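You operate a simulated robot arm through the tools that you are given. There is no shell and no other tool. Be economical: measure what you need, move in short steps, check, and stop when the job is done.

Carry out the task below with a simulated two-armed robot. There is one attempt and no reset: what you move stays moved.

Task
Run the bar slider fully out, lock it and rack the setting bar.
Fine: free the locking lever, hold the bar while the slider runs, lock the lever again; bar laid on the bar rack.
Where things are to end (x, y in the base frame): setting bar within 0.03 m of [0.65, 0.02].

The check looks at the end state, three seconds after you hand in, the way a careful person would. Anything else that was tipped, shoved, dropped, spilled or broken makes it a failure.

Robot
Two 7-joint arms with two-finger parallel grippers on one trunk, on a base that drives. Base frame: it is fixed to the floor where the robot stands at the start and does not move with it; the origin is under the middle of the robot, x ahead of it, y to its left, z up; the surface under the hand at the start is at about z = 0.85. Lengths are in m, angles in rad, forces in N, time in s.
The left shoulder is at the start at [0.06, 0.143, 0.926], the right one opposite. With the tool pointing down near the work surface each hand reaches from about 0.3 to 0.72 m from the robot's upright axis, wherever it stands, measured 20 degrees to its own side. Places, roughly: bar rack top [0.6, 0, 0.9]; bar slider [0.5, 0.1, 0.9]; locking lever [0.5, 0, 0.9]; retaining bolt [0.5, -0.8, 0.9]. Payload 1.57 kg a hand.
The TCP of each hand is the grasp point between the finger pads, 0.03 m short of the fingertips. In the tool frame z runs along the fingers and y along their closing line. The gripper opens to 0.11 m. The fingers are 0.024 m wide and 0.012 m thick; the gripper's body (0.048 by 0.112 m) begins 0.078 m behind the TCP.
Orientation is that of the tool frame in the base frame, as a unit quaternion [x, y, z, w]. With the fingers straight down and closing along the base's y, the tool's x points along the base's -x, its y along +y and its z along -z.

Tools
- The arms move only by the tool apply_moves. It takes "left_increments", "right_increments" or both (then of equal length, played together; a hand with none holds still); each is one flat list of numbers, 7 for each row, row after row: the finger opening in m, from 0 to 0.11, then the shift along the base's x, y, z in m, then the turn, a rotation vector about the base's x, y, z in rad. In form: [gripper, dx, dy, dz, ax, ay, az, gripper, dx, dy, dz, ax, ay, az, ...]. A call has 1 to 8 rows; each row is the pose to reach, as a shift and turn from the pose commanded when the call began. Rows are played at 5 a second. More than 0.05 m and 0.15 rad between two rows, or a gripper value outside its range, and nothing of the call is played. A pose out of reach is approached as far as the arm can. The call stops where the force on the tool passes 40 N (or 10 N more than at its start, if that is more) or the arm is blocked; 0.2 s more then pass. Each finger travels about 0.045 m/s and halts on what it meets, pressing with about 39 N; the grip force reading is that of the motor and also rises with nothing between the fingers. The clock runs only during rows and for 0.2 s after the last one: add rows that repeat a pose to give the fingers time. It gives the time, the measured TCP pose, the force on the tool (base axes), the opening and the grip force at its end, in the units of the frame above (readings bear some noise), with the torque about the TCP (base axes, N m) and any sound that the robot's microphone picked up.
- Cameras (640 x 400 px; columns grow to the right, rows downward): "scene" is now at [0.0448, -0.0004, 1.5318]; the picture's right is [-0.00, -1.00, 0.00], its down [-0.79, 0.00, -0.61] and it looks along [0.61, -0.00, -0.79] (base axes); focal length 270 px, centre (320, 200). "left" rides on the left gripper at [0.07, -0.016, -0.141] in its tool frame; the picture's right is [0.23, 0.97, 0.00], its down [-0.85, 0.20, -0.48] and it looks along [-0.47, 0.11, 0.88] (tool axes); focal length 222 px, centre (320, 200). "right" rides on the right gripper at [0.07, 0.016, -0.141] in its tool frame; the picture's right is [-0.23, 0.97, 0.00], its down [-0.85, -0.20, -0.48] and it looks along [-0.47, -0.11, 0.88] (tool axes); focal length 222 px, centre (320, 200). There is no depth. A picture from a camera that has moved, and an enlarged one, comes with that camera's place and axes in the base frame and with its lens.
- grab_frame(camera): a new picture of that camera. The clock stands still meanwhile.
- lift_body(by): slides the trunk up (or, below 0, down) by that many m; the arms and the scene camera ride with it, the base frame stays. It gives what a move gives, with no picture.
- steer(legs): drives the robot by 1 to 6 legs, each [ahead, left, turn to the left] in m, m and rad, along the robot's own axes; the way and the turn of a leg run together, so that a leg with both is an arc; at most 1.5 m and 3.142 rad a leg. The arms and the cameras ride along, it lands a little off, and it stops where it bumps. It gives what a move gives.
- head_to(pan, tilt): turns the head with the scene camera to pan (to the left, within 1.501 rad either way) and tilt (down, from -0.506 to 1.204), counted from straight ahead of the robot. It gives what a move gives.
- inspect(camera, box): a new picture of the part [left, top, right, bottom] of that camera's present view, enlarged. The clock stands still meanwhile.
- sign_off(): hands the job in; it is judged then, once.

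Go step by step. Nothing tells you exact positions but the pictures and the camera data: compare them with the known pose of the tool, close in by small moves and look again before you grip or let go. The budget is 120 turns and 108 pictures, counting those below and the enlarged ones. Unless the task says otherwise, let go and move clear before handing in, and close with one line.

The tools are called after "Call:" as a command line: name --argument value ..., lists and objects as JSON in quotes. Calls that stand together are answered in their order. apply_moves: Moves the arms, as the interface text tells. Its arguments: {"type":"object","properties":{"left_increments":{"type":"array"},"right_increments":{"type":"array"}},"required":[]} The other tools are called the same way: lift_body (by) slides the trunk up or down; steer (legs) drives the base; head_to (pan, tilt) turns the head that bears the scene camera; grab_frame (camera) takes a picture; inspect (camera, box) takes an enlarged picture of a part of a camera's view; sign_off () hands the job in.

At the start:

```text
clock: 0.0
left_eef_pos: [0.5874, 0.2507, 0.9989]
left_tool_rot: [0.0, 1.0, 0.0, 0.0]
left_force: [-1.0, -0.3, 0.2]
left_wrist_torque: [-0.04, 0.03, 0.05]
left_width: 0.1099
left_grasp_force: 0.2
right_eef_pos: [0.4988, -0.2512, 0.9997]
right_tool_rot: [0.0, 1.0, -0.001, 0.0]
right_force: [-0.5, 0.0, -0.3]
right_wrist_torque: [-0.01, 0.04, 0.05]
right_width: 0.1101
right_grasp_force: 0.1
trunk travel left (down, up): [-0.525, 0.065]
robot x, y, heading: [0.0018, -0.0047, 0.004]
head pan, tilt: [-0.003, 0.915]
```

scene: 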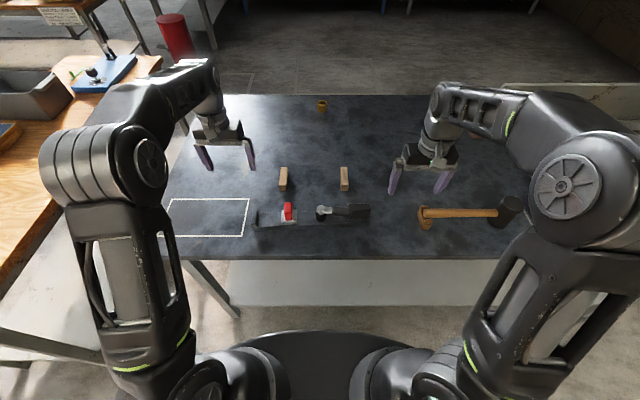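
right: 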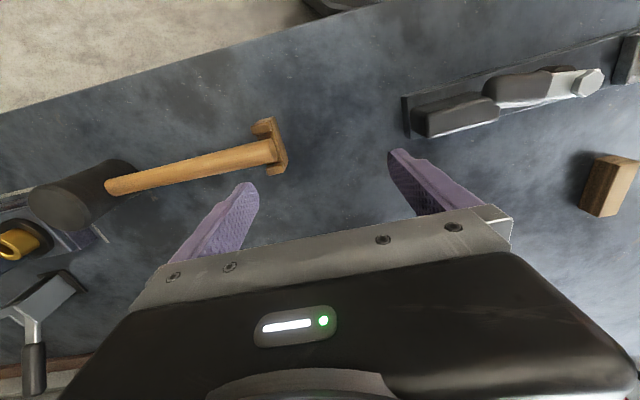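
left: 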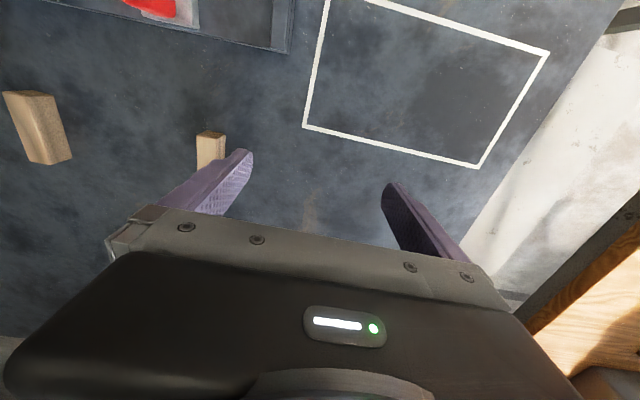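

I see a dark table with a slider rail with a red part and a clamp, two wooden blocks (bar rack), and a mallet. I'll enlarge the middle of the view to tell the parts apart.

Call:
inspect --camera "scene" --box '[240, 150, 400, 250]'

Call:
inspect --camera "right" --box '[380, 20, 640, 180]'

Call:
inspect --camera "scene" --box '[400, 80, 560, 240]'

```text
4.00 times, centred on (320, 200) of scene
camera zoom: at [0.0448, -0.0004, 1.5318], right [0.0, -1.0, 0.0], down [-0.79, 0.0, -0.61], along [0.61, 0.0, -0.79], focal length 1078 px, centre (320, 200)
```

zoom: 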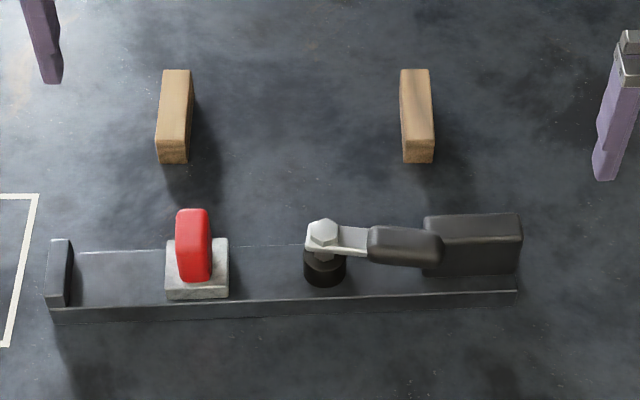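

```text
2.46 times, centred on (510, 100) of right
camera zoom: at [0.4292, -0.2355, 1.1409], right [0.23, 0.97, 0.0], down [0.85, -0.2, 0.48], along [0.47, -0.11, -0.88], focal length 547 px, centre (-148, 446)
```

zoom: 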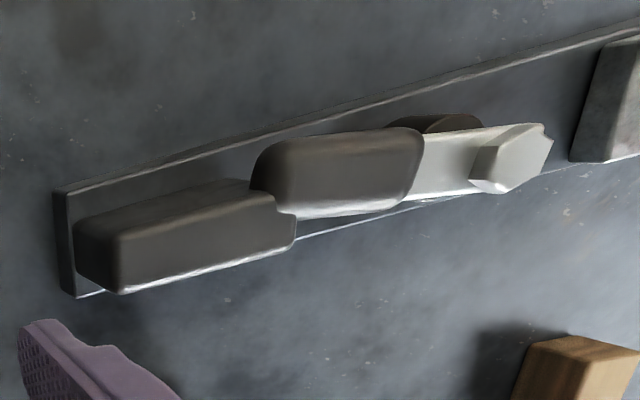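

```text
2.50 times, centred on (480, 160) of scene
camera zoom: at [0.0448, -0.0004, 1.5318], right [0.0, -1.0, 0.0], down [-0.79, 0.0, -0.61], along [0.61, 0.0, -0.79], focal length 674 px, centre (-80, 300)
```

zoom: 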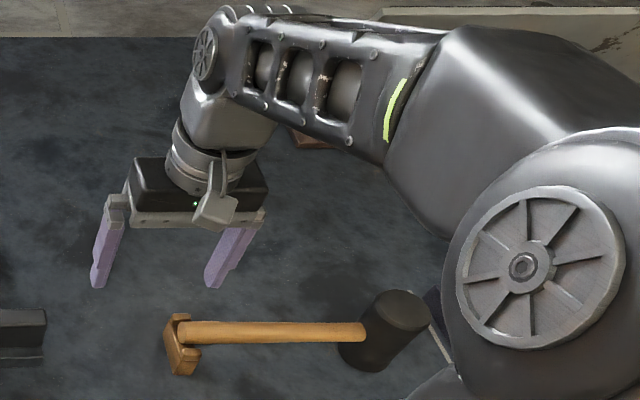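

The rail carries a red-handled slider and a lever with a hex pivot. I can't yet tell which part is the bar, so I'll look around, first right, toward the retaining bolt.

Call:
head_to --pan -0.9 --tilt 0.7

Call:
grab_frame --camera "scene"

Call:
head_to --pan 0.9 --tilt 0.7

Call:
grab_frame --camera "scene"

```text
clock: 1.2
left_eef_pos: [0.5874, 0.2496, 0.9998]
left_tool_rot: [0.0, 1.0, 0.0, 0.0]
left_force: [-0.5, -0.1, -1.1]
left_wrist_torque: [0.02, -0.06, 0.03]
left_width: 0.1099
left_grasp_force: 0.0
right_eef_pos: [0.5001, -0.2515, 1.0001]
right_tool_rot: [0.0, 1.0, 0.0, -0.001]
right_force: [-0.4, 0.3, -0.3]
right_wrist_torque: [-0.02, 0.0, 0.04]
right_width: 0.1098
right_grasp_force: 0.1
trunk travel left (down, up): [-0.525, 0.065]
robot x, y, heading: [-0.0035, 0.0006, -0.001]
head pan, tilt: [-0.901, 0.7]
```

```text
101 pictures are left
camera scene: at [0.0229, -0.0667, 1.5489], right [-0.78, -0.62, 0.0], down [-0.4, 0.5, -0.76], along [0.48, -0.6, -0.64], focal length 270 px, centre (320, 200)
```

scene: 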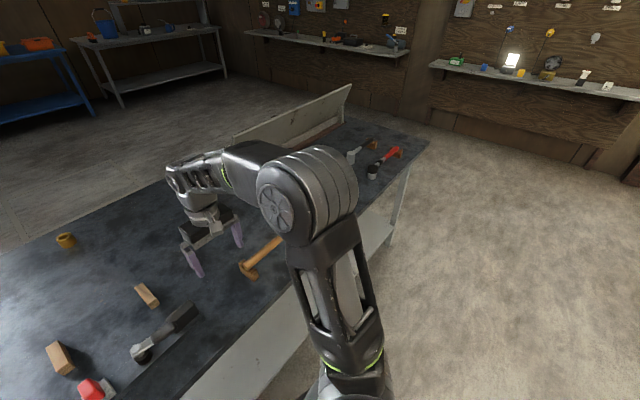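

```text
clock: 3.0
left_eef_pos: [0.5872, 0.2502, 0.9998]
left_tool_rot: [0.001, 1.0, -0.001, 0.0]
left_force: [-0.1, 0.5, 0.2]
left_wrist_torque: [0.02, 0.0, 0.0]
left_width: 0.1101
left_grasp_force: 0.1
right_eef_pos: [0.4999, -0.2513, 0.9997]
right_tool_rot: [0.0, 1.0, 0.0, 0.0]
right_force: [-0.7, 0.6, 0.2]
right_wrist_torque: [-0.02, -0.02, 0.0]
right_width: 0.11
right_grasp_force: 0.1
trunk travel left (down, up): [-0.525, 0.065]
robot x, y, heading: [0.0001, 0.001, -0.002]
head pan, tilt: [0.901, 0.7]
```

```text
100 pictures are left
camera scene: at [0.0229, 0.0663, 1.549], right [0.78, -0.62, 0.0], down [-0.4, -0.5, -0.76], along [0.48, 0.6, -0.64], focal length 270 px, centre (320, 200)
```

scene: 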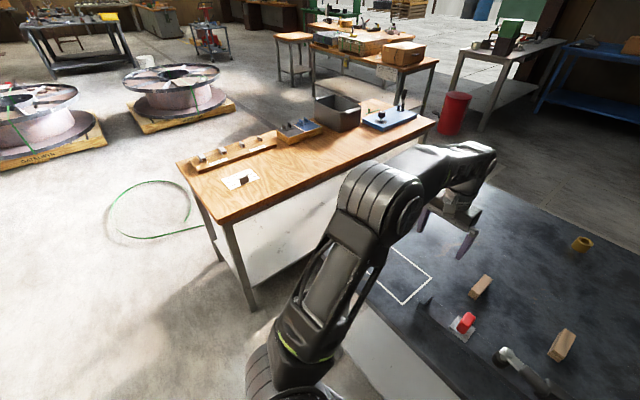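

There are more tools at the right end of the table and a second bench on the left. I'll enlarge both.

Call:
inspect --camera "scene" --box '[180, 80, 440, 220]'

Call:
head_to --pan -0.9 --tilt 0.7

Call:
inspect --camera "scene" --box '[220, 80, 440, 210]'

Call:
inspect --camera "scene" --box '[0, 220, 240, 400]'

```text
2.46 times, centred on (310, 150) of scene
camera zoom: at [0.0229, 0.0663, 1.549], right [0.78, -0.62, 0.0], down [-0.4, -0.5, -0.76], along [0.48, 0.6, -0.64], focal length 664 px, centre (345, 323)
```

zoom: 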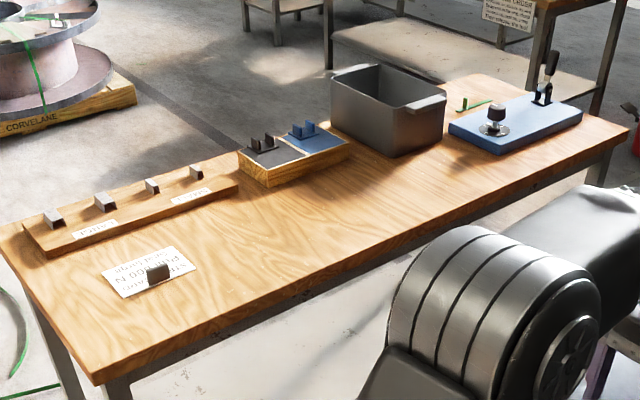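

```text
clock: 4.8
left_eef_pos: [0.5877, 0.2503, 1.001]
left_tool_rot: [-0.001, 1.0, 0.0, 0.0]
left_force: [-0.7, 0.4, 0.1]
left_wrist_torque: [-0.01, 0.0, -0.02]
left_width: 0.11
left_grasp_force: 0.1
right_eef_pos: [0.4992, -0.2516, 1.0009]
right_tool_rot: [0.0, 1.0, 0.0, 0.0]
right_force: [0.2, 0.1, -0.2]
right_wrist_torque: [0.0, 0.01, -0.06]
right_width: 0.1099
right_grasp_force: 0.2
trunk travel left (down, up): [-0.525, 0.065]
robot x, y, heading: [-0.002, -0.0011, -0.0]
head pan, tilt: [-0.901, 0.7]
```

```text
2.91 times, centred on (330, 145) of scene
camera zoom: at [0.0229, -0.0667, 1.549], right [-0.78, -0.62, 0.0], down [-0.4, 0.5, -0.76], along [0.48, -0.6, -0.64], focal length 784 px, centre (291, 360)
```

zoom: 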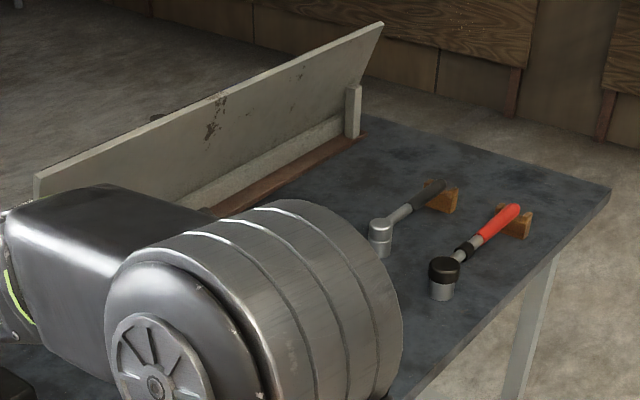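

```text
2.22 times, centred on (120, 310) of scene
camera zoom: at [0.0229, -0.0667, 1.549], right [-0.78, -0.62, 0.0], down [-0.4, 0.5, -0.76], along [0.48, -0.6, -0.64], focal length 599 px, centre (764, -44)
```

zoom: 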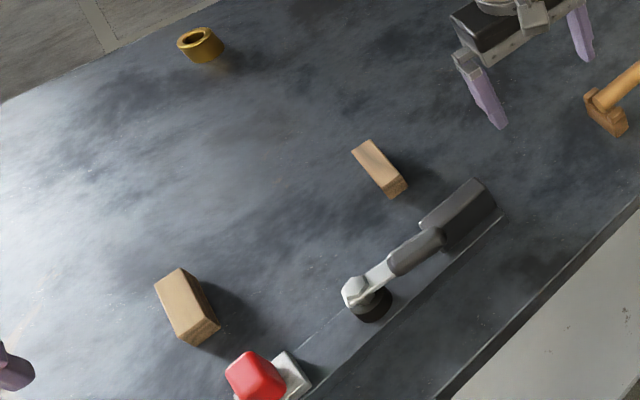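

Two socket wrenches sit at the far right, and the right arm hides part of the area beside the mallet. I'll move the right hand sideways so its camera can see there.

Call:
apply_moves --right_increments '[0.11, 0, -0.05, 0.02, 0, 0, 0, 0.11, 0, -0.1, 0.04, 0, 0, 0, 0.11, 0, -0.15, 0.06, 0, 0, 0, 0.11, 0, -0.2, 0.08, 0, 0, 0]'

Call:
grab_frame --camera "right"

Call:
grab_frame --camera "scene"

```text
refused: row 1 steps farther than a row can; nothing moved
```

```text
96 pictures are left
camera right: at [0.4292, -0.2355, 1.1409], right [0.23, 0.97, 0.0], down [0.85, -0.2, 0.48], along [0.47, -0.11, -0.88], focal length 222 px, centre (320, 200)
```

right: 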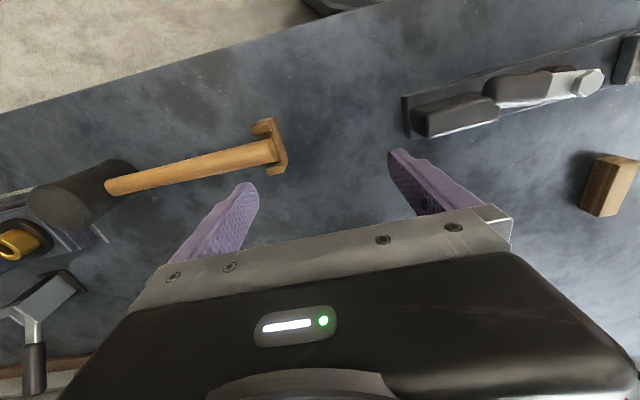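

```text
95 pictures are left
camera scene: at [0.0229, -0.0667, 1.549], right [-0.78, -0.62, 0.0], down [-0.4, 0.5, -0.76], along [0.48, -0.6, -0.64], focal length 270 px, centre (320, 200)
```

scene: 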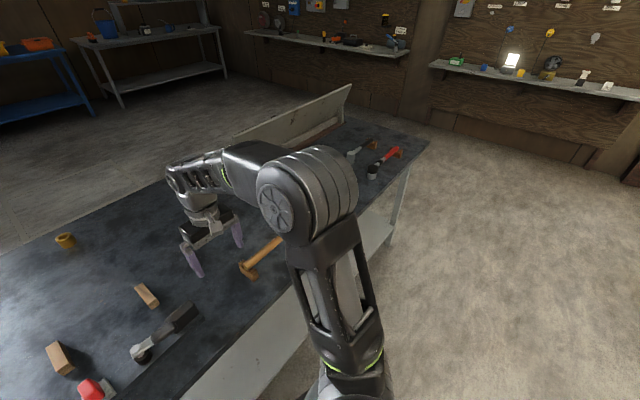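

Step size refused, so I'll use shorter steps to carry the right hand to the side.

Call:
apply_moves --right_increments '[0.11, 0, -0.04, 0.02, 0, 0, 0, 0.11, 0, -0.08, 0.04, 0, 0, 0, 0.11, 0, -0.12, 0.06, 0, 0, 0, 0.11, 0, -0.16, 0.08, 0, 0, 0, 0.11, 0, -0.2, 0.09, 0, 0, 0]'

Call:
grab_frame --camera "right"

Call:
head_to --pan -0.2 --tilt 0.9

Call:
grab_frame --camera "scene"

```text
clock: 6.0
left_eef_pos: [0.5884, 0.2503, 0.9999]
left_tool_rot: [0.0, 1.0, 0.0, 0.001]
left_force: [-0.5, -0.3, -0.4]
left_wrist_torque: [0.02, -0.02, -0.02]
left_width: 0.1099
left_grasp_force: 0.0
right_eef_pos: [0.5001, -0.4204, 1.0823]
right_tool_rot: [-0.002, 1.0, 0.001, 0.001]
right_force: [-0.8, 0.1, 1.1]
right_wrist_torque: [-0.02, 0.03, 0.01]
right_width: 0.11
right_grasp_force: 0.3
right hand out of reach, approached as far as the arm can: row 5
trunk travel left (down, up): [-0.525, 0.065]
robot x, y, heading: [0.0003, -0.0048, -0.002]
head pan, tilt: [-0.901, 0.7]
```

```text
94 pictures are left
camera right: at [0.4291, -0.405, 1.2237], right [0.23, 0.97, 0.0], down [0.85, -0.2, 0.48], along [0.47, -0.11, -0.88], focal length 222 px, centre (320, 200)
```

right: 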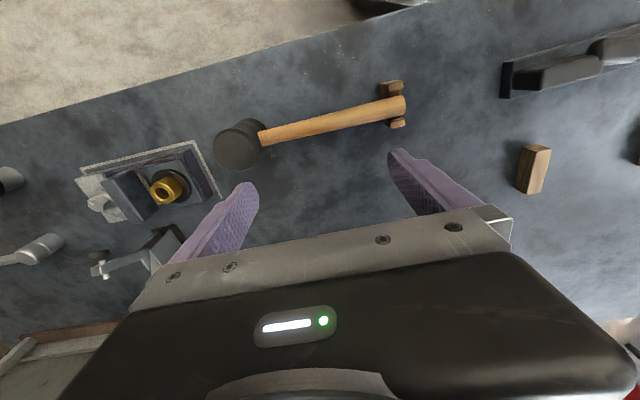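

```text
clock: 7.1
left_eef_pos: [0.5883, 0.2485, 0.9997]
left_tool_rot: [0.0, 1.0, 0.0, -0.001]
left_force: [0.9, -0.4, 1.2]
left_wrist_torque: [0.03, 0.03, -0.01]
left_width: 0.1099
left_grasp_force: 0.0
right_eef_pos: [0.4985, -0.4216, 1.0822]
right_tool_rot: [0.0, 1.0, 0.001, 0.001]
right_force: [0.2, 0.4, 0.0]
right_wrist_torque: [-0.02, 0.0, -0.01]
right_width: 0.1102
right_grasp_force: 0.1
trunk travel left (down, up): [-0.525, 0.065]
robot x, y, heading: [0.0006, 0.0005, 0.002]
head pan, tilt: [-0.201, 0.901]
```

```text
93 pictures are left
camera scene: at [0.0441, -0.0154, 1.5328], right [-0.2, -0.98, 0.0], down [-0.77, 0.16, -0.62], along [0.61, -0.12, -0.78], focal length 270 px, centre (320, 200)
```

scene: 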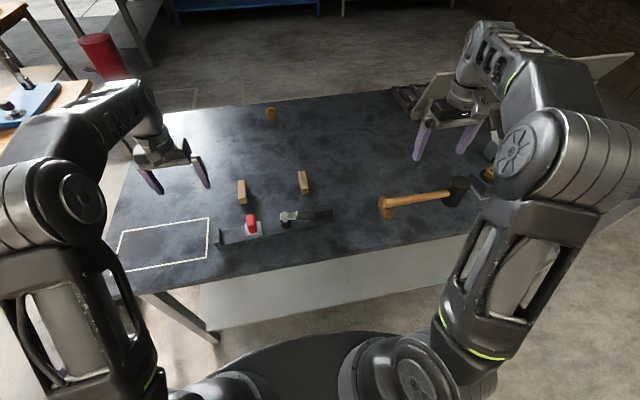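

Beyond the mallet is a vise with a yellow bushing and the wrenches, none of which seem to belong to this job. I'll bring the left hand over the rail to see it up close.

Call:
apply_moves --left_increments '[0.11, -0.03, -0.02, 0.02, 0, 0, 0, 0.11, -0.06, -0.04, 0.04, 0, 0, 0, 0.11, -0.09, -0.07, 0.05, 0, 0, 0, 0.11, -0.12, -0.1, 0.06, 0, 0, 0, 0.11, -0.15, -0.13, 0.07, 0, 0, 0, 0.11, -0.18, -0.16, 0.08, 0, 0, 0, 0.11, -0.2, -0.19, 0.08, 0, 0, 0, 0.11, -0.2, -0.23, 0.08, 0, 0, 0]'

Call:
grab_frame --camera "left"

```text
clock: 8.9
left_eef_pos: [0.3881, 0.0192, 1.0793]
left_tool_rot: [0.0, 1.0, 0.001, 0.0]
left_force: [0.2, -1.5, 0.3]
left_wrist_torque: [0.02, 0.0, -0.03]
left_width: 0.1102
left_grasp_force: 0.1
right_eef_pos: [0.5002, -0.4202, 1.0819]
right_tool_rot: [0.001, 1.0, 0.001, 0.0]
right_force: [-0.1, -0.2, 0.1]
right_wrist_torque: [0.03, 0.02, 0.01]
right_width: 0.11
right_grasp_force: 0.0
trunk travel left (down, up): [-0.525, 0.065]
robot x, y, heading: [0.0013, -0.0035, -0.002]
head pan, tilt: [-0.201, 0.901]
```

```text
92 pictures are left
camera left: at [0.3189, 0.0009, 1.2201], right [-0.23, 0.97, 0.0], down [0.85, 0.2, 0.48], along [0.47, 0.11, -0.88], focal length 222 px, centre (320, 200)
```

left: 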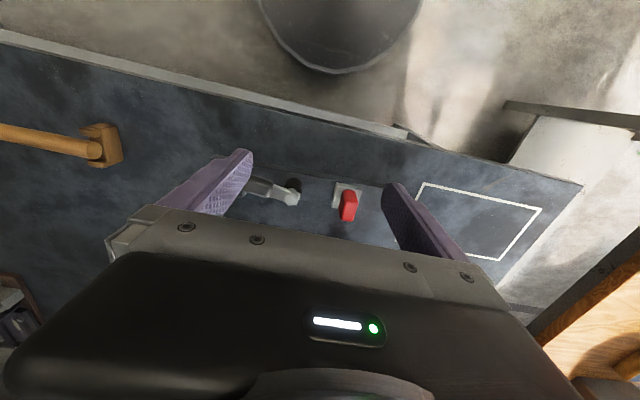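

I now have the rail between the fingers, so I'll zoom in on it.

Call:
inspect --camera "left" --box '[210, 140, 410, 260]'

Call:
apply_moves --left_increments '[0.11, 0.0, 0, 0.03, 0, 0, 0, 0.11, 0.0, 0.02, 0.03, 0.12, 0, 0, 0.11, 0.0, 0.04, 0.03, 0.25, 0, 0, 0.11, 0.0, 0.07, 0.03, 0.38, 0, 0, 0.11, 0, 0.1, 0.03, 0.5, 0, 0]'

Call:
grab_frame --camera "left"

```text
3.20 times, centred on (310, 200) of left
camera zoom: at [0.3189, 0.0009, 1.2201], right [-0.23, 0.97, 0.0], down [0.85, 0.2, 0.48], along [0.47, 0.11, -0.88], focal length 711 px, centre (352, 200)
```

zoom: 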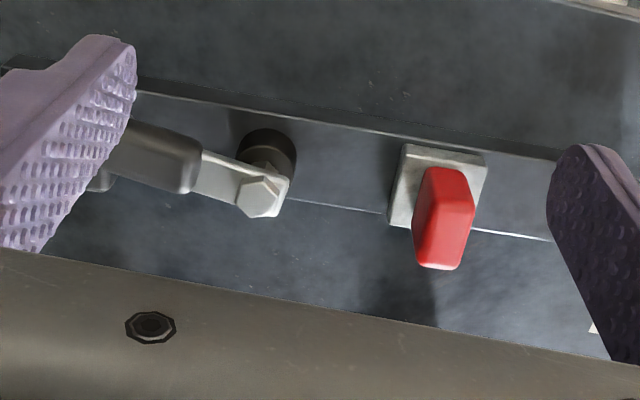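

```text
clock: 10.1
left_eef_pos: [0.4047, 0.0983, 1.1047]
left_tool_rot: [-0.016, 0.991, 0.134, 0.013]
left_force: [0.4, 0.0, 1.1]
left_wrist_torque: [-0.02, 0.0, -0.02]
left_width: 0.11
left_grasp_force: 0.1
left hand out of reach, approached as far as the arm can: row 2, 3, 4, 5
right_eef_pos: [0.4999, -0.4217, 1.0824]
right_tool_rot: [0.0, 1.0, 0.0, 0.0]
right_force: [0.2, 0.0, -0.1]
right_wrist_torque: [0.04, -0.01, -0.02]
right_width: 0.1099
right_grasp_force: 0.0
trunk travel left (down, up): [-0.525, 0.065]
robot x, y, heading: [-0.0009, 0.0001, -0.003]
head pan, tilt: [-0.201, 0.901]
```

```text
90 pictures are left
camera left: at [0.3332, 0.0405, 1.2341], right [-0.26, 0.93, 0.25], down [0.84, 0.09, 0.54], along [0.48, 0.35, -0.8], focal length 222 px, centre (320, 200)
```

left: 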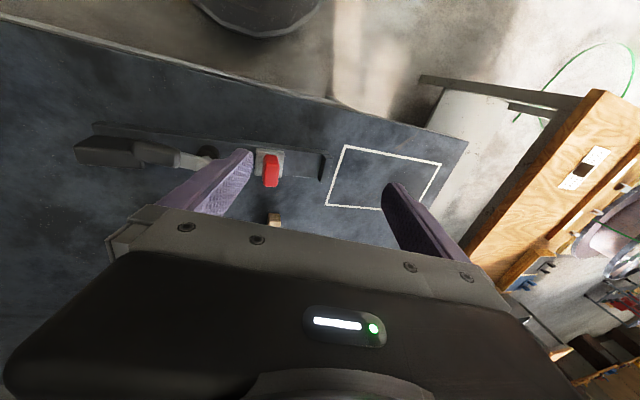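

The setting bar seems to be the rail itself, about 0.33 m long. It has a grip block at its right end, the lever post in the middle, the red slider, and an end stop on the left, and the rack is the two wooden blocks. I'll look more closely to get the geometry.

Call:
apply_moves --left_increments '[0.11, 0, 0.03, 0, -0.12, 0, 0, 0.11, 0, 0.06, 0, -0.24, 0, 0, 0.11, 0, 0.09, 0, -0.37, 0, 0, 0.11, 0, 0.12, 0, -0.5, 0, 0]'

Call:
head_to --pan 0 --tilt 0.93

Call:
inspect --camera "scene" --box '[305, 180, 385, 230]'

Call:
inspect --camera "scene" --box '[240, 180, 320, 230]'

Call:
inspect --camera "right" --box '[480, 10, 640, 110]'

```text
clock: 11.1
left_eef_pos: [0.4052, 0.2179, 1.105]
left_tool_rot: [-0.02, 0.993, -0.116, 0.009]
left_force: [0.0, 0.2, 0.4]
left_wrist_torque: [0.0, 0.0, 0.01]
left_width: 0.11
left_grasp_force: 0.0
right_eef_pos: [0.5, -0.4193, 1.0815]
right_tool_rot: [-0.001, 1.0, 0.001, 0.001]
right_force: [0.4, 0.9, 0.4]
right_wrist_torque: [0.02, 0.0, 0.03]
right_width: 0.11
right_grasp_force: 0.0
trunk travel left (down, up): [-0.525, 0.065]
robot x, y, heading: [-0.0005, 0.0025, 0.001]
head pan, tilt: [-0.201, 0.901]
```

```text
clock: 11.8
left_eef_pos: [0.4061, 0.2173, 1.1054]
left_tool_rot: [-0.02, 0.993, -0.115, 0.009]
left_force: [-0.4, 0.2, -0.2]
left_wrist_torque: [0.0, 0.01, -0.05]
left_width: 0.1098
left_grasp_force: 0.2
right_eef_pos: [0.5005, -0.4197, 1.0823]
right_tool_rot: [-0.001, 1.0, 0.0, 0.001]
right_force: [-0.7, -0.3, 0.2]
right_wrist_torque: [0.01, -0.01, 0.02]
right_width: 0.1101
right_grasp_force: 0.1
trunk travel left (down, up): [-0.525, 0.065]
robot x, y, heading: [-0.0017, 0.0022, 0.001]
head pan, tilt: [0.0, 0.93]
```

```text
8.00 times, centred on (345, 205) of scene
camera zoom: at [0.0439, -0.0002, 1.5306], right [0.0, -1.0, 0.0], down [-0.8, 0.0, -0.6], along [0.6, 0.0, -0.8], focal length 2157 px, centre (120, 160)
```

zoom: 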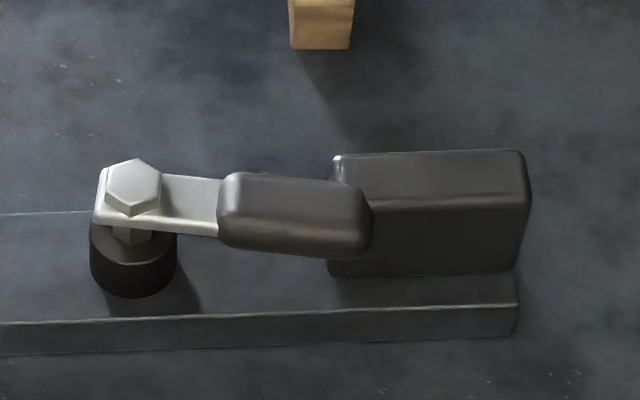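

```text
8.00 times, centred on (280, 205) of scene
camera zoom: at [0.0439, -0.0002, 1.5306], right [0.0, -1.0, 0.0], down [-0.8, 0.0, -0.6], along [0.6, 0.0, -0.8], focal length 2157 px, centre (640, 160)
```

zoom: 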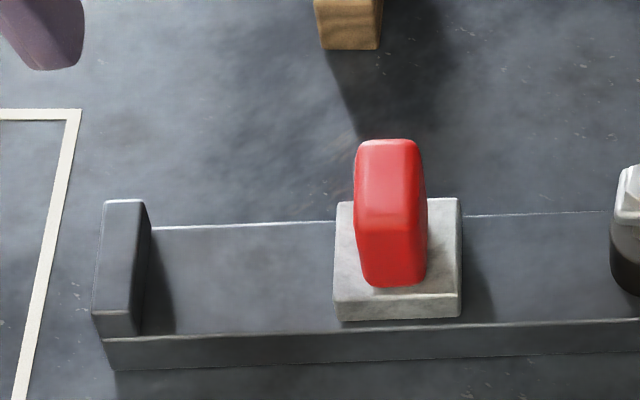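

```text
4.00 times, centred on (560, 60) of right
camera zoom: at [0.4293, -0.4047, 1.2232], right [0.23, 0.97, 0.0], down [0.85, -0.2, 0.48], along [0.47, -0.11, -0.88], focal length 888 px, centre (-640, 760)
```

zoom: 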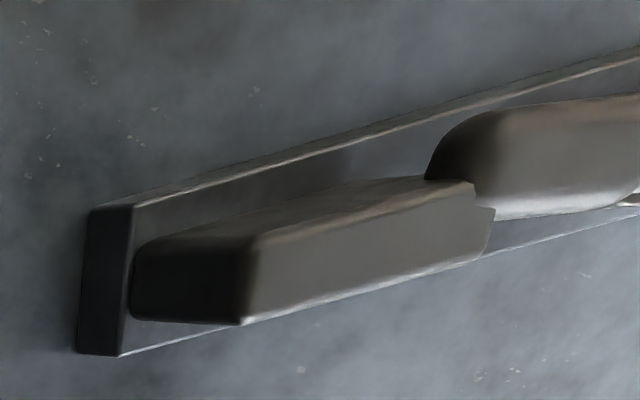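

The bar lies at about x 0.47–0.51, y −0.146–0.198, and the grip block at y −0.075…−0.145, z 0.871–0.915. The lever pivots on a post at about (0.492, 0). I'll square up the left hand and look straight down on the lever.

Call:
apply_moves --left_increments '[0.11, 0, -0.035, 0, 0.05, 0.003, -0.008, 0.11, 0, -0.075, 0, 0.1, 0.006, -0.015, 0.11, 0, -0.115, 0, 0.15, 0.01, -0.02, 0.11, 0.01, -0.155, 0, 0.2, 0.014, -0.03, 0.11, 0.02, -0.195, 0, 0.232, 0.018, -0.04, 0.11, 0.024, -0.235, -0.02, 0.232, 0.018, -0.04, 0.11, 0.024, -0.2775, -0.03, 0.232, 0.018, -0.04, 0.11, 0.024, -0.2775, -0.065, 0.232, 0.018, -0.04]'

Call:
inspect --camera "left" --box '[160, 100, 480, 300]'

```text
clock: 13.6
left_eef_pos: [0.4307, -0.0577, 1.0373]
left_tool_rot: [-0.002, 1.0, 0.0, 0.001]
left_force: [-1.4, 0.8, -0.4]
left_wrist_torque: [-0.01, 0.0, -0.01]
left_width: 0.1097
left_grasp_force: 0.0
right_eef_pos: [0.5009, -0.4202, 1.0834]
right_tool_rot: [0.0, 1.0, 0.0, 0.0]
right_force: [0.3, -0.2, -0.4]
right_wrist_torque: [-0.01, -0.02, -0.02]
right_width: 0.1099
right_grasp_force: 0.0
trunk travel left (down, up): [-0.525, 0.065]
robot x, y, heading: [0.0011, 0.0037, 0.002]
head pan, tilt: [0.0, 0.93]
```

```text
2.00 times, centred on (320, 200) of left
camera zoom: at [0.3607, -0.075, 1.179], right [-0.23, 0.97, 0.0], down [0.85, 0.2, 0.48], along [0.47, 0.11, -0.88], focal length 444 px, centre (320, 200)
```

zoom: 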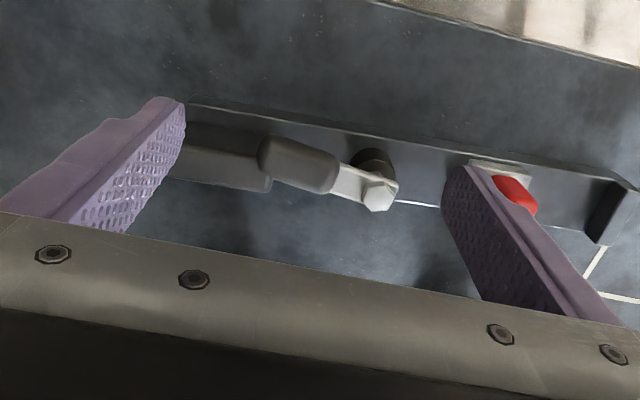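

The lever points along −y over the grip block. Next I'll yaw both hands 90° so the fingers close along x, with the cameras facing outward. The right hand goes above the grip block and the left moves aside above the post.

Call:
apply_moves --left_increments '[0.11, 0.008, 0.015, 0, 0, 0, -0.14, 0.11, 0.016, 0.03, 0, 0, 0, -0.28, 0.11, 0.024, 0.045, 0, 0, 0, -0.42, 0.11, 0.032, 0.06, 0, 0, 0, -0.56, 0.11, 0.04, 0.075, 0, 0, 0, -0.7, 0.11, 0.048, 0.09, 0, 0, 0, -0.84, 0.11, 0.056, 0.105, 0, 0, 0, -0.98, 0.11, 0.06, 0.118, 0.013, 0, 0, -1.12]' --right_increments '[0.11, 0, 0.03, 0, 0, 0, 0.14, 0.11, 0, 0.06, 0, 0, 0, 0.28, 0.11, 0, 0.095, 0, 0, 0, 0.42, 0.11, 0, 0.13, 0, 0, 0, 0.56, 0.11, 0, 0.165, 0, 0, 0, 0.7, 0.11, 0, 0.2, 0, 0, 0, 0.84, 0.11, 0, 0.235, 0, 0, 0, 0.98, 0.11, -0.004, 0.27, 0, 0, 0, 1.12]'

Call:
apply_moves --left_increments '[0.11, 0, 0, 0, 0, 0, -0.14, 0.11, 0, 0, 0, 0, 0, -0.28, 0.11, 0, 0, 0, 0, 0, -0.42, 0.11, 0, 0, 0, 0, 0, -0.45]' --right_increments '[0.11, 0, 0.01, 0, 0, 0, 0.14, 0.11, 0, 0.02, -0.01, 0, 0, 0.28, 0.11, 0, 0.029, -0.02, 0, 0, 0.42, 0.11, 0, 0.029, -0.03, 0, 0, 0.45]'

Call:
grab_frame --camera "scene"

Call:
grab_frame --camera "right"

Call:
grab_frame --camera "left"

```text
clock: 15.4
left_eef_pos: [0.4895, 0.0598, 1.0532]
left_tool_rot: [0.532, 0.846, 0.0, 0.002]
left_force: [-1.2, 0.2, -0.4]
left_wrist_torque: [-0.06, -0.05, 0.03]
left_width: 0.1098
left_grasp_force: 0.2
right_eef_pos: [0.4939, -0.1502, 1.0823]
right_tool_rot: [-0.532, 0.847, 0.0, 0.0]
right_force: [0.8, -0.4, 1.5]
right_wrist_torque: [-0.02, -0.01, 0.02]
right_width: 0.1098
right_grasp_force: 0.1
trunk travel left (down, up): [-0.525, 0.065]
robot x, y, heading: [0.0024, -0.0021, -0.0]
head pan, tilt: [0.0, 0.93]
```

```text
clock: 16.4
left_eef_pos: [0.4906, 0.0568, 1.0515]
left_tool_rot: [0.707, 0.707, 0.0, 0.0]
left_force: [-0.3, -0.4, 0.4]
left_wrist_torque: [0.05, 0.02, -0.01]
left_width: 0.1099
left_grasp_force: 0.1
right_eef_pos: [0.4944, -0.1227, 1.0517]
right_tool_rot: [0.708, -0.706, 0.001, 0.001]
right_force: [0.4, -0.3, -0.7]
right_wrist_torque: [-0.03, 0.02, 0.02]
right_width: 0.11
right_grasp_force: 0.2
trunk travel left (down, up): [-0.525, 0.065]
robot x, y, heading: [-0.0001, 0.0023, 0.002]
head pan, tilt: [0.0, 0.93]
```

```text
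85 pictures are left
camera scene: at [0.044, -0.0004, 1.5306], right [0.0, -1.0, 0.0], down [-0.8, 0.0, -0.6], along [0.6, 0.0, -0.8], focal length 270 px, centre (320, 200)
```

scene: 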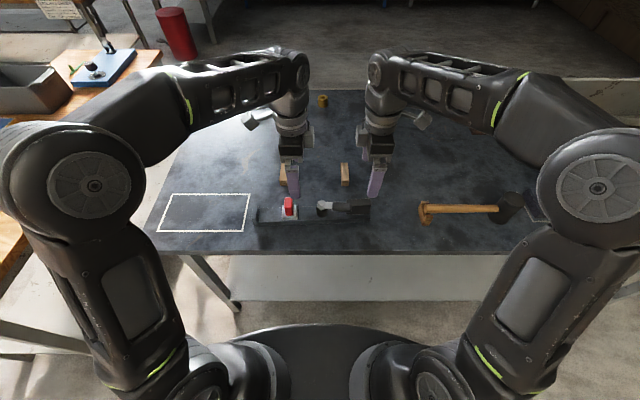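

```text
84 pictures are left
camera right: at [0.4781, -0.193, 1.1932], right [-0.97, 0.23, 0.0], down [0.2, 0.86, 0.48], along [0.11, 0.47, -0.88], focal length 222 px, centre (320, 200)
```

right: 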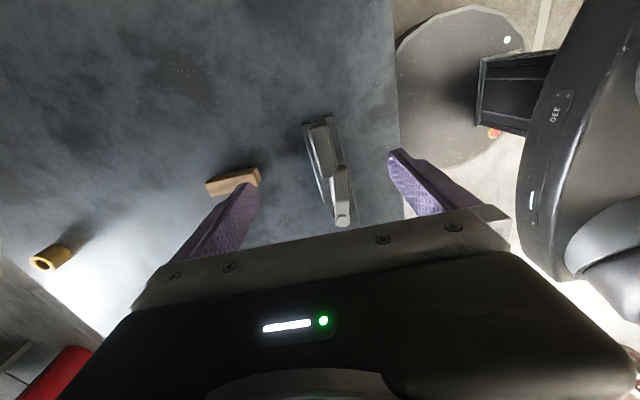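

```text
83 pictures are left
camera left: at [0.4745, 0.1263, 1.194], right [0.97, 0.23, 0.0], down [0.2, -0.85, 0.48], along [0.11, -0.47, -0.88], focal length 222 px, centre (320, 200)
```

left: 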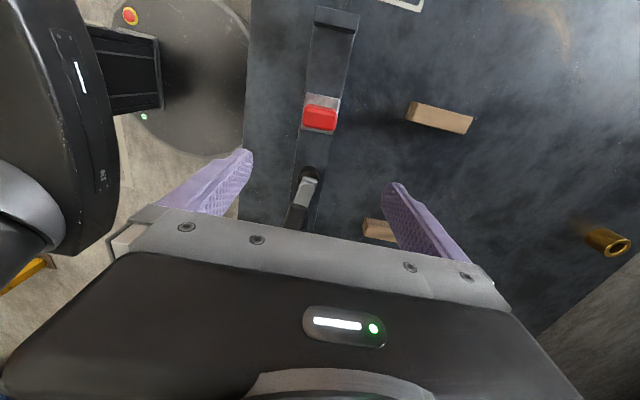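

Both hands are in line with the bar, so I'll zoom in on the grip block and lever from here.

Call:
inspect --camera "right" --box '[260, 100, 420, 240]'

Call:
inspect --camera "left" --box '[240, 80, 400, 240]'

```text
2.86 times, centred on (340, 170) of right
camera zoom: at [0.4781, -0.193, 1.1932], right [-0.97, 0.23, 0.0], down [0.2, 0.86, 0.48], along [0.11, 0.47, -0.88], focal length 635 px, centre (263, 286)
```

zoom: 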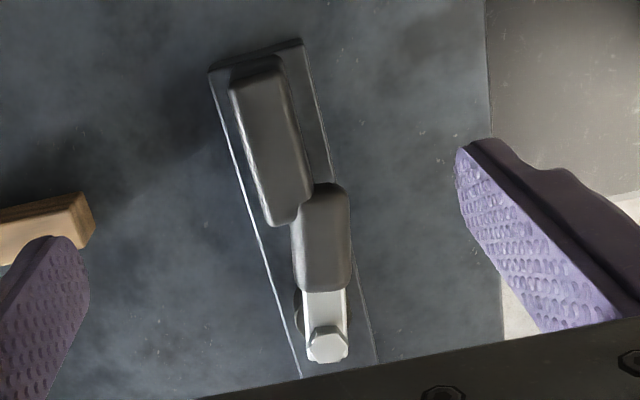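

```text
2.50 times, centred on (320, 160) of left
camera zoom: at [0.4745, 0.1263, 1.194], right [0.97, 0.23, 0.0], down [0.2, -0.85, 0.48], along [0.11, -0.47, -0.88], focal length 555 px, centre (320, 300)
```

zoom: 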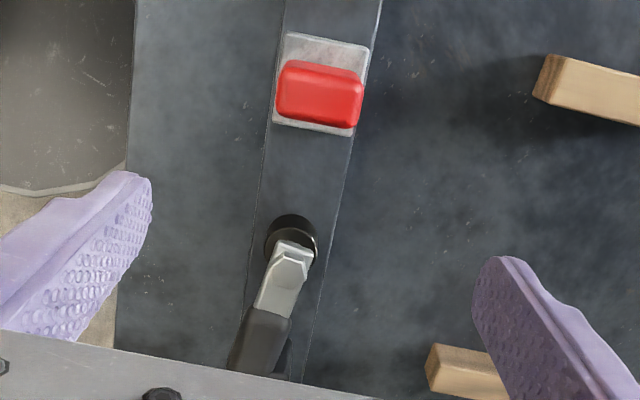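

The lever sits about 8° toward the robot from the bar line, with its grip at y −0.03…−0.085. The grip block is centred near x 0.494. I'll lower the right hand over the block and grip it to hold the bar.

Call:
apply_moves --right_increments '[0.08, 0, 0, -0.035, 0, 0, 0, 0.08, 0, -0.002, -0.07, 0, 0, 0, 0.08, 0, -0.002, -0.105, 0, 0, 0, 0.08, 0, -0.002, -0.125, 0, 0, 0, 0.08, 0, -0.002, -0.138, 0, 0, 0]'

Call:
grab_frame --camera "right"

Call:
inspect --camera "scene" --box '[280, 140, 440, 240]'

```text
clock: 17.6
left_eef_pos: [0.4907, 0.0587, 1.0516]
left_tool_rot: [0.706, 0.708, 0.0, 0.0]
left_force: [-1.1, -0.3, 0.2]
left_wrist_torque: [0.01, 0.0, 0.0]
left_width: 0.11
left_grasp_force: 0.0
right_eef_pos: [0.4929, -0.1252, 0.9132]
right_tool_rot: [0.707, -0.707, 0.0, 0.0]
right_force: [-0.8, -0.3, 0.8]
right_wrist_torque: [0.01, 0.03, 0.01]
right_width: 0.0799
right_grasp_force: 0.1
trunk travel left (down, up): [-0.525, 0.065]
robot x, y, heading: [-0.0007, -0.0012, 0.002]
head pan, tilt: [0.0, 0.93]
```

```text
80 pictures are left
camera right: at [0.4765, -0.1952, 1.0547], right [-0.97, 0.23, 0.0], down [0.2, 0.85, 0.48], along [0.11, 0.47, -0.88], focal length 222 px, centre (320, 200)
```

right: 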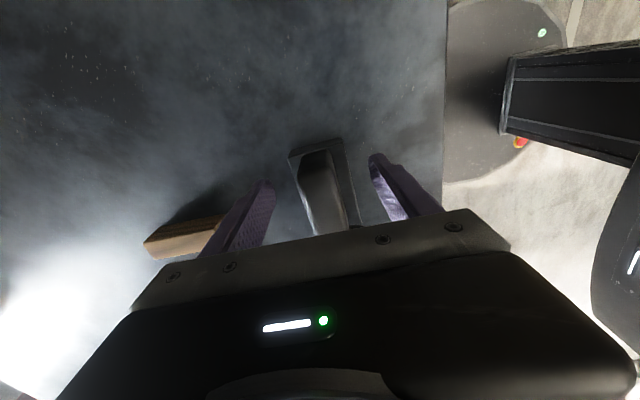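

```text
4.00 times, centred on (360, 190) of scene
camera zoom: at [0.0442, -0.0003, 1.5306], right [0.0, -1.0, 0.0], down [-0.8, 0.0, -0.6], along [0.6, 0.0, -0.8], focal length 1078 px, centre (160, 240)
```

zoom: 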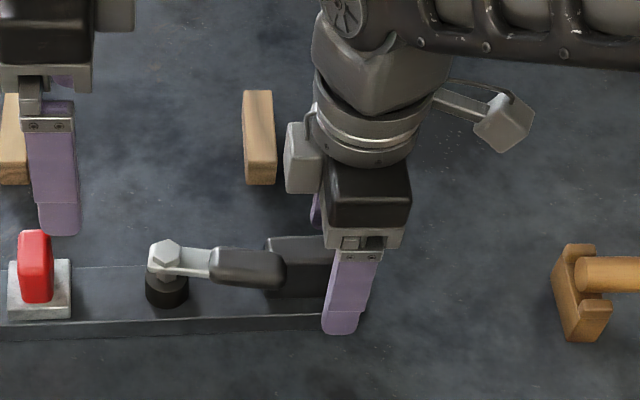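

The fingers straddle the block, so I'll lower a touch and close.

Call:
apply_moves --right_increments '[0.08, 0, 0, -0.005, 0, 0, 0, 0.05, 0, 0, -0.005, 0, 0, 0, 0.03, 0, 0, -0.005, 0, 0, 0, 0.01, 0, 0, -0.005, 0, 0, 0, 0.01, 0, 0, -0.005, 0, 0, 0, 0.01, 0, 0, -0.005, 0, 0, 0]'

Call:
inspect --camera "scene" --box '[240, 140, 400, 240]'

```text
clock: 19.0
left_eef_pos: [0.4909, 0.0585, 1.0525]
left_tool_rot: [0.706, 0.708, 0.0, 0.0]
left_force: [0.2, 0.7, 0.1]
left_wrist_torque: [0.0, -0.01, 0.0]
left_width: 0.1099
left_grasp_force: 0.2
right_eef_pos: [0.4927, -0.1244, 0.9087]
right_tool_rot: [-0.707, 0.707, 0.001, -0.001]
right_force: [-1.7, -0.3, -0.7]
right_wrist_torque: [0.02, -0.11, 0.46]
right_width: 0.0268
right_grasp_force: 29.4
trunk travel left (down, up): [-0.525, 0.065]
robot x, y, heading: [0.0015, -0.0018, -0.004]
head pan, tilt: [0.0, 0.93]
```

```text
4.00 times, centred on (320, 190) of scene
camera zoom: at [0.0436, -0.0003, 1.5306], right [0.0, -1.0, 0.0], down [-0.8, 0.0, -0.6], along [0.6, 0.0, -0.8], focal length 1078 px, centre (320, 240)
```

zoom: 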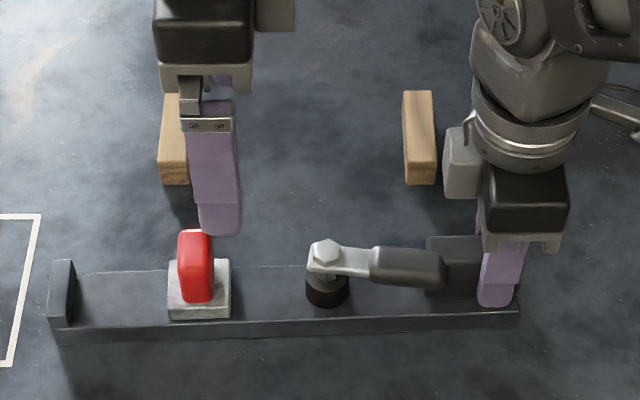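

The bar is held. Both wrists have a box on their inner side, so the left hand must keep clear of the right. I'll turn it back to closing along y and use only its −y finger on the +x side of the lever, with the hand centred at y≈0.

Call:
apply_moves --left_increments '[0.08, 0.004, 0, 0, 0, 0, 0.14, 0.08, 0.008, 0, 0, 0, 0, 0.28, 0.08, 0.012, 0, 0, 0, 0, 0.42, 0.08, 0.016, 0, 0, 0, 0, 0.56, 0.08, 0.02, 0, 0, 0, 0, 0.7, 0.08, 0.024, 0, 0, 0, 0, 0.84, 0.08, 0.026, 0, 0, 0, 0, 0.98, 0.08, 0.026, 0, 0, 0, 0, 1.12]'

Call:
apply_moves --left_increments '[0.08, 0, -0.015, 0, 0, 0, 0.14, 0.08, 0, -0.03, 0, 0, 0, 0.28, 0.08, 0, -0.045, 0, 0, 0, 0.42, 0.08, 0, -0.0585, -0.03, 0, 0, 0.452, 0.08, 0, -0.0585, -0.06, 0, 0, 0.452, 0.08, 0, -0.0585, -0.08, 0, 0, 0.452]'

Call:
grab_frame --camera "left"

Call:
inspect --camera "scene" --box '[240, 140, 400, 240]'

```text
clock: 20.8
left_eef_pos: [0.5163, 0.0587, 1.0524]
left_tool_rot: [0.222, 0.975, 0.0, 0.0]
left_force: [0.1, -0.2, -0.6]
left_wrist_torque: [-0.02, 0.0, -0.04]
left_width: 0.0799
left_grasp_force: 0.0
right_eef_pos: [0.4938, -0.1265, 0.9085]
right_tool_rot: [-0.707, 0.708, 0.0, -0.001]
right_force: [-2.3, 1.9, -0.1]
right_wrist_torque: [0.11, -0.04, 0.66]
right_width: 0.0268
right_grasp_force: 37.9
trunk travel left (down, up): [-0.525, 0.065]
robot x, y, heading: [0.0013, 0.0031, -0.001]
head pan, tilt: [0.0, 0.93]
```

```text
clock: 22.2
left_eef_pos: [0.5145, -0.0017, 0.9738]
left_tool_rot: [-0.002, 1.0, 0.0, 0.0]
left_force: [0.0, 0.3, 0.2]
left_wrist_torque: [0.04, 0.03, -0.03]
left_width: 0.08
left_grasp_force: 0.1
right_eef_pos: [0.4938, -0.1239, 0.9079]
right_tool_rot: [0.707, -0.707, 0.0, 0.0]
right_force: [-1.2, -0.2, -0.5]
right_wrist_torque: [0.65, -0.02, 0.8]
right_width: 0.0264
right_grasp_force: 37.9
trunk travel left (down, up): [-0.525, 0.065]
robot x, y, heading: [-0.0035, 0.0008, 0.0]
head pan, tilt: [0.0, 0.93]
```

```text
77 pictures are left
camera left: at [0.4449, -0.0188, 1.1143], right [-0.23, 0.97, 0.0], down [0.85, 0.2, 0.48], along [0.47, 0.11, -0.88], focal length 222 px, centre (320, 200)
```

left: 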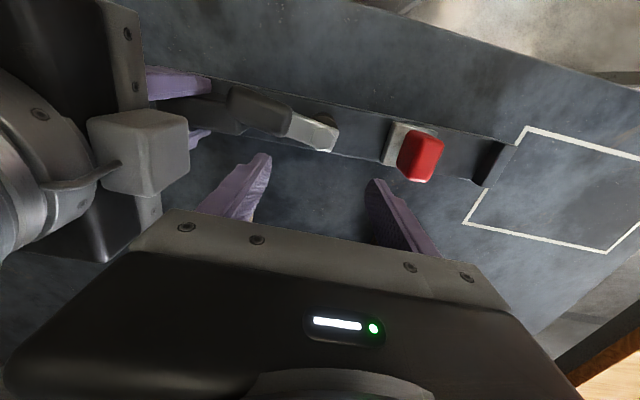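

```text
4.00 times, centred on (320, 190) of scene
camera zoom: at [0.044, -0.0005, 1.5306], right [0.0, -1.0, 0.0], down [-0.8, 0.0, -0.6], along [0.6, 0.0, -0.8], focal length 1078 px, centre (320, 240)
```

zoom: 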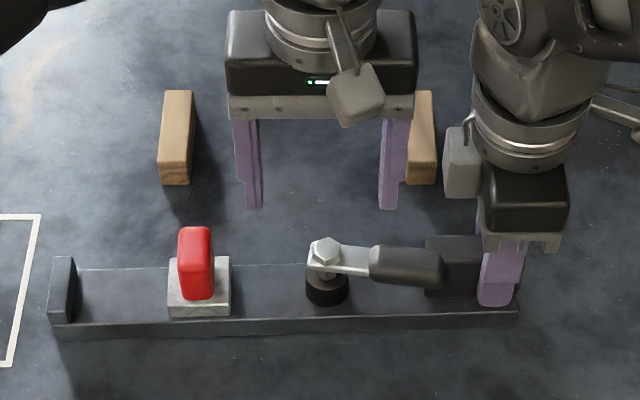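

The −y finger will come down behind the lever's grip. I'll lower it now.

Call:
apply_moves --left_increments '[0.08, 0.002, 0, -0.03, 0, 0, 0, 0.08, 0.002, 0, -0.05, 0, 0, 0, 0.08, 0.002, 0, -0.064, 0, 0, 0]'

Call:
inspect --camera "scene" --box '[260, 160, 380, 235]'

Call:
grab_frame --camera "left"

```text
clock: 23.0
left_eef_pos: [0.5169, -0.0002, 0.908]
left_tool_rot: [-0.002, 1.0, 0.001, 0.001]
left_force: [0.3, -0.7, -0.9]
left_wrist_torque: [0.04, 0.02, 0.01]
left_width: 0.0801
left_grasp_force: 0.0
right_eef_pos: [0.4936, -0.1255, 0.9087]
right_tool_rot: [-0.707, 0.707, 0.0, -0.001]
right_force: [-1.9, -0.6, -0.4]
right_wrist_torque: [0.46, -0.04, 0.73]
right_width: 0.0266
right_grasp_force: 37.6
trunk travel left (down, up): [-0.525, 0.065]
robot x, y, heading: [0.002, 0.0019, -0.005]
head pan, tilt: [0.0, 0.93]
```

```text
5.33 times, centred on (320, 198) of scene
camera zoom: at [0.044, -0.0005, 1.5306], right [0.0, -1.0, 0.0], down [-0.8, 0.0, -0.6], along [0.6, 0.0, -0.8], focal length 1438 px, centre (320, 213)
```

zoom: 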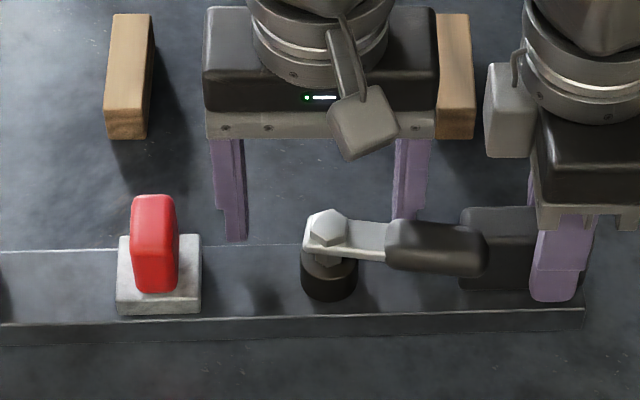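

```text
74 pictures are left
camera left: at [0.4473, -0.0182, 1.0497], right [-0.23, 0.97, 0.0], down [0.85, 0.2, 0.48], along [0.47, 0.11, -0.88], focal length 222 px, centre (320, 200)
```

left: 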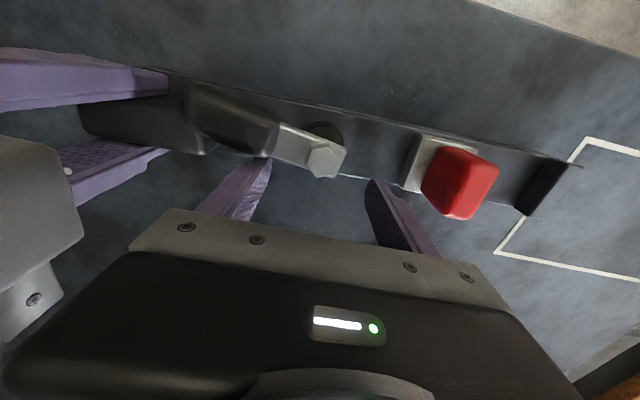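

The finger is right behind the lever where the arm meets its grip. I'll push slowly toward −x.

Call:
apply_moves --left_increments '[0.08, -0.008, 0, 0, 0, 0, 0, 0.08, -0.014, 0, 0, 0, 0, 0, 0.08, -0.02, 0, 0, 0, 0, 0, 0.08, -0.026, 0, 0, 0, 0, 0, 0.08, -0.032, 0, 0, 0, 0, 0, 0.08, -0.038, 0, 0, 0, 0, 0]'

Call:
inspect --camera "scene" --box '[240, 140, 400, 240]'

```text
clock: 24.4
left_eef_pos: [0.4785, 0.0003, 0.9099]
left_tool_rot: [-0.002, 1.0, 0.0, 0.0]
left_force: [1.0, -1.1, -0.5]
left_wrist_torque: [0.01, -0.01, 0.02]
left_width: 0.0803
left_grasp_force: 0.1
right_eef_pos: [0.4934, -0.1249, 0.9087]
right_tool_rot: [-0.707, 0.707, 0.001, -0.001]
right_force: [-2.4, -0.1, 0.6]
right_wrist_torque: [-0.1, -0.08, 0.62]
right_width: 0.0267
right_grasp_force: 37.6
trunk travel left (down, up): [-0.525, 0.065]
robot x, y, heading: [0.0, 0.0015, -0.001]
head pan, tilt: [0.0, 0.93]
```

```text
4.00 times, centred on (320, 190) of scene
camera zoom: at [0.0439, -0.0003, 1.5306], right [0.0, -1.0, 0.0], down [-0.8, 0.0, -0.6], along [0.6, 0.0, -0.8], focal length 1078 px, centre (320, 240)
```

zoom: 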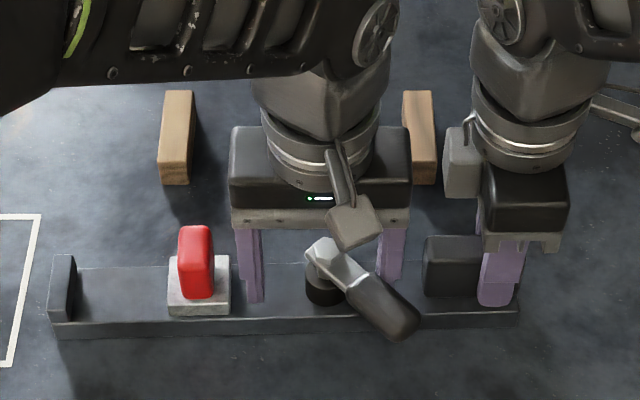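

The lever swings freely, now about 40°. I'll carry on round its arc.

Call:
apply_moves --left_increments '[0.08, -0.01, 0.002, 0, 0, 0, 0, 0.08, -0.018, 0.005, 0, 0, 0, 0, 0.08, -0.026, 0.009, 0, 0, 0, 0, 0.08, -0.032, 0.014, 0, 0, 0, 0, 0.08, -0.036, 0.019, 0, 0, 0, 0]'

Call:
inspect --camera "scene" --box '[240, 140, 400, 240]'

```text
clock: 25.6
left_eef_pos: [0.4442, 0.0186, 0.91]
left_tool_rot: [-0.001, 1.0, 0.0, 0.0]
left_force: [0.5, -0.5, 0.7]
left_wrist_torque: [0.0, -0.02, 0.03]
left_width: 0.0804
left_grasp_force: 0.3
right_eef_pos: [0.4937, -0.1244, 0.9091]
right_tool_rot: [-0.707, 0.708, 0.0, 0.0]
right_force: [-1.9, 1.4, 0.1]
right_wrist_torque: [-0.2, -0.14, 0.53]
right_width: 0.0269
right_grasp_force: 37.0
trunk travel left (down, up): [-0.525, 0.065]
robot x, y, heading: [0.0021, -0.0002, -0.003]
head pan, tilt: [0.0, 0.93]
```

```text
4.00 times, centred on (320, 190) of scene
camera zoom: at [0.0439, -0.0003, 1.5306], right [0.0, -1.0, 0.0], down [-0.8, 0.0, -0.6], along [0.6, 0.0, -0.8], focal length 1078 px, centre (320, 240)
```

zoom: 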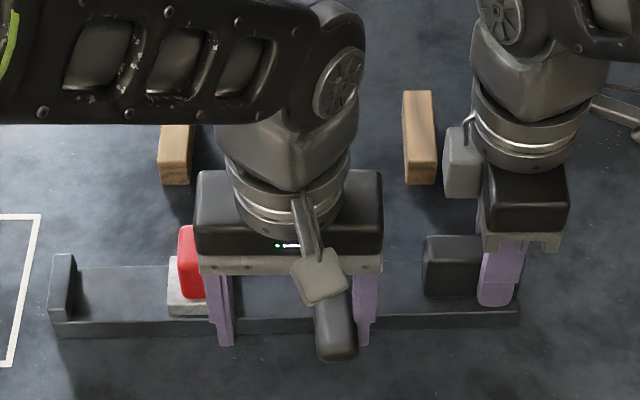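

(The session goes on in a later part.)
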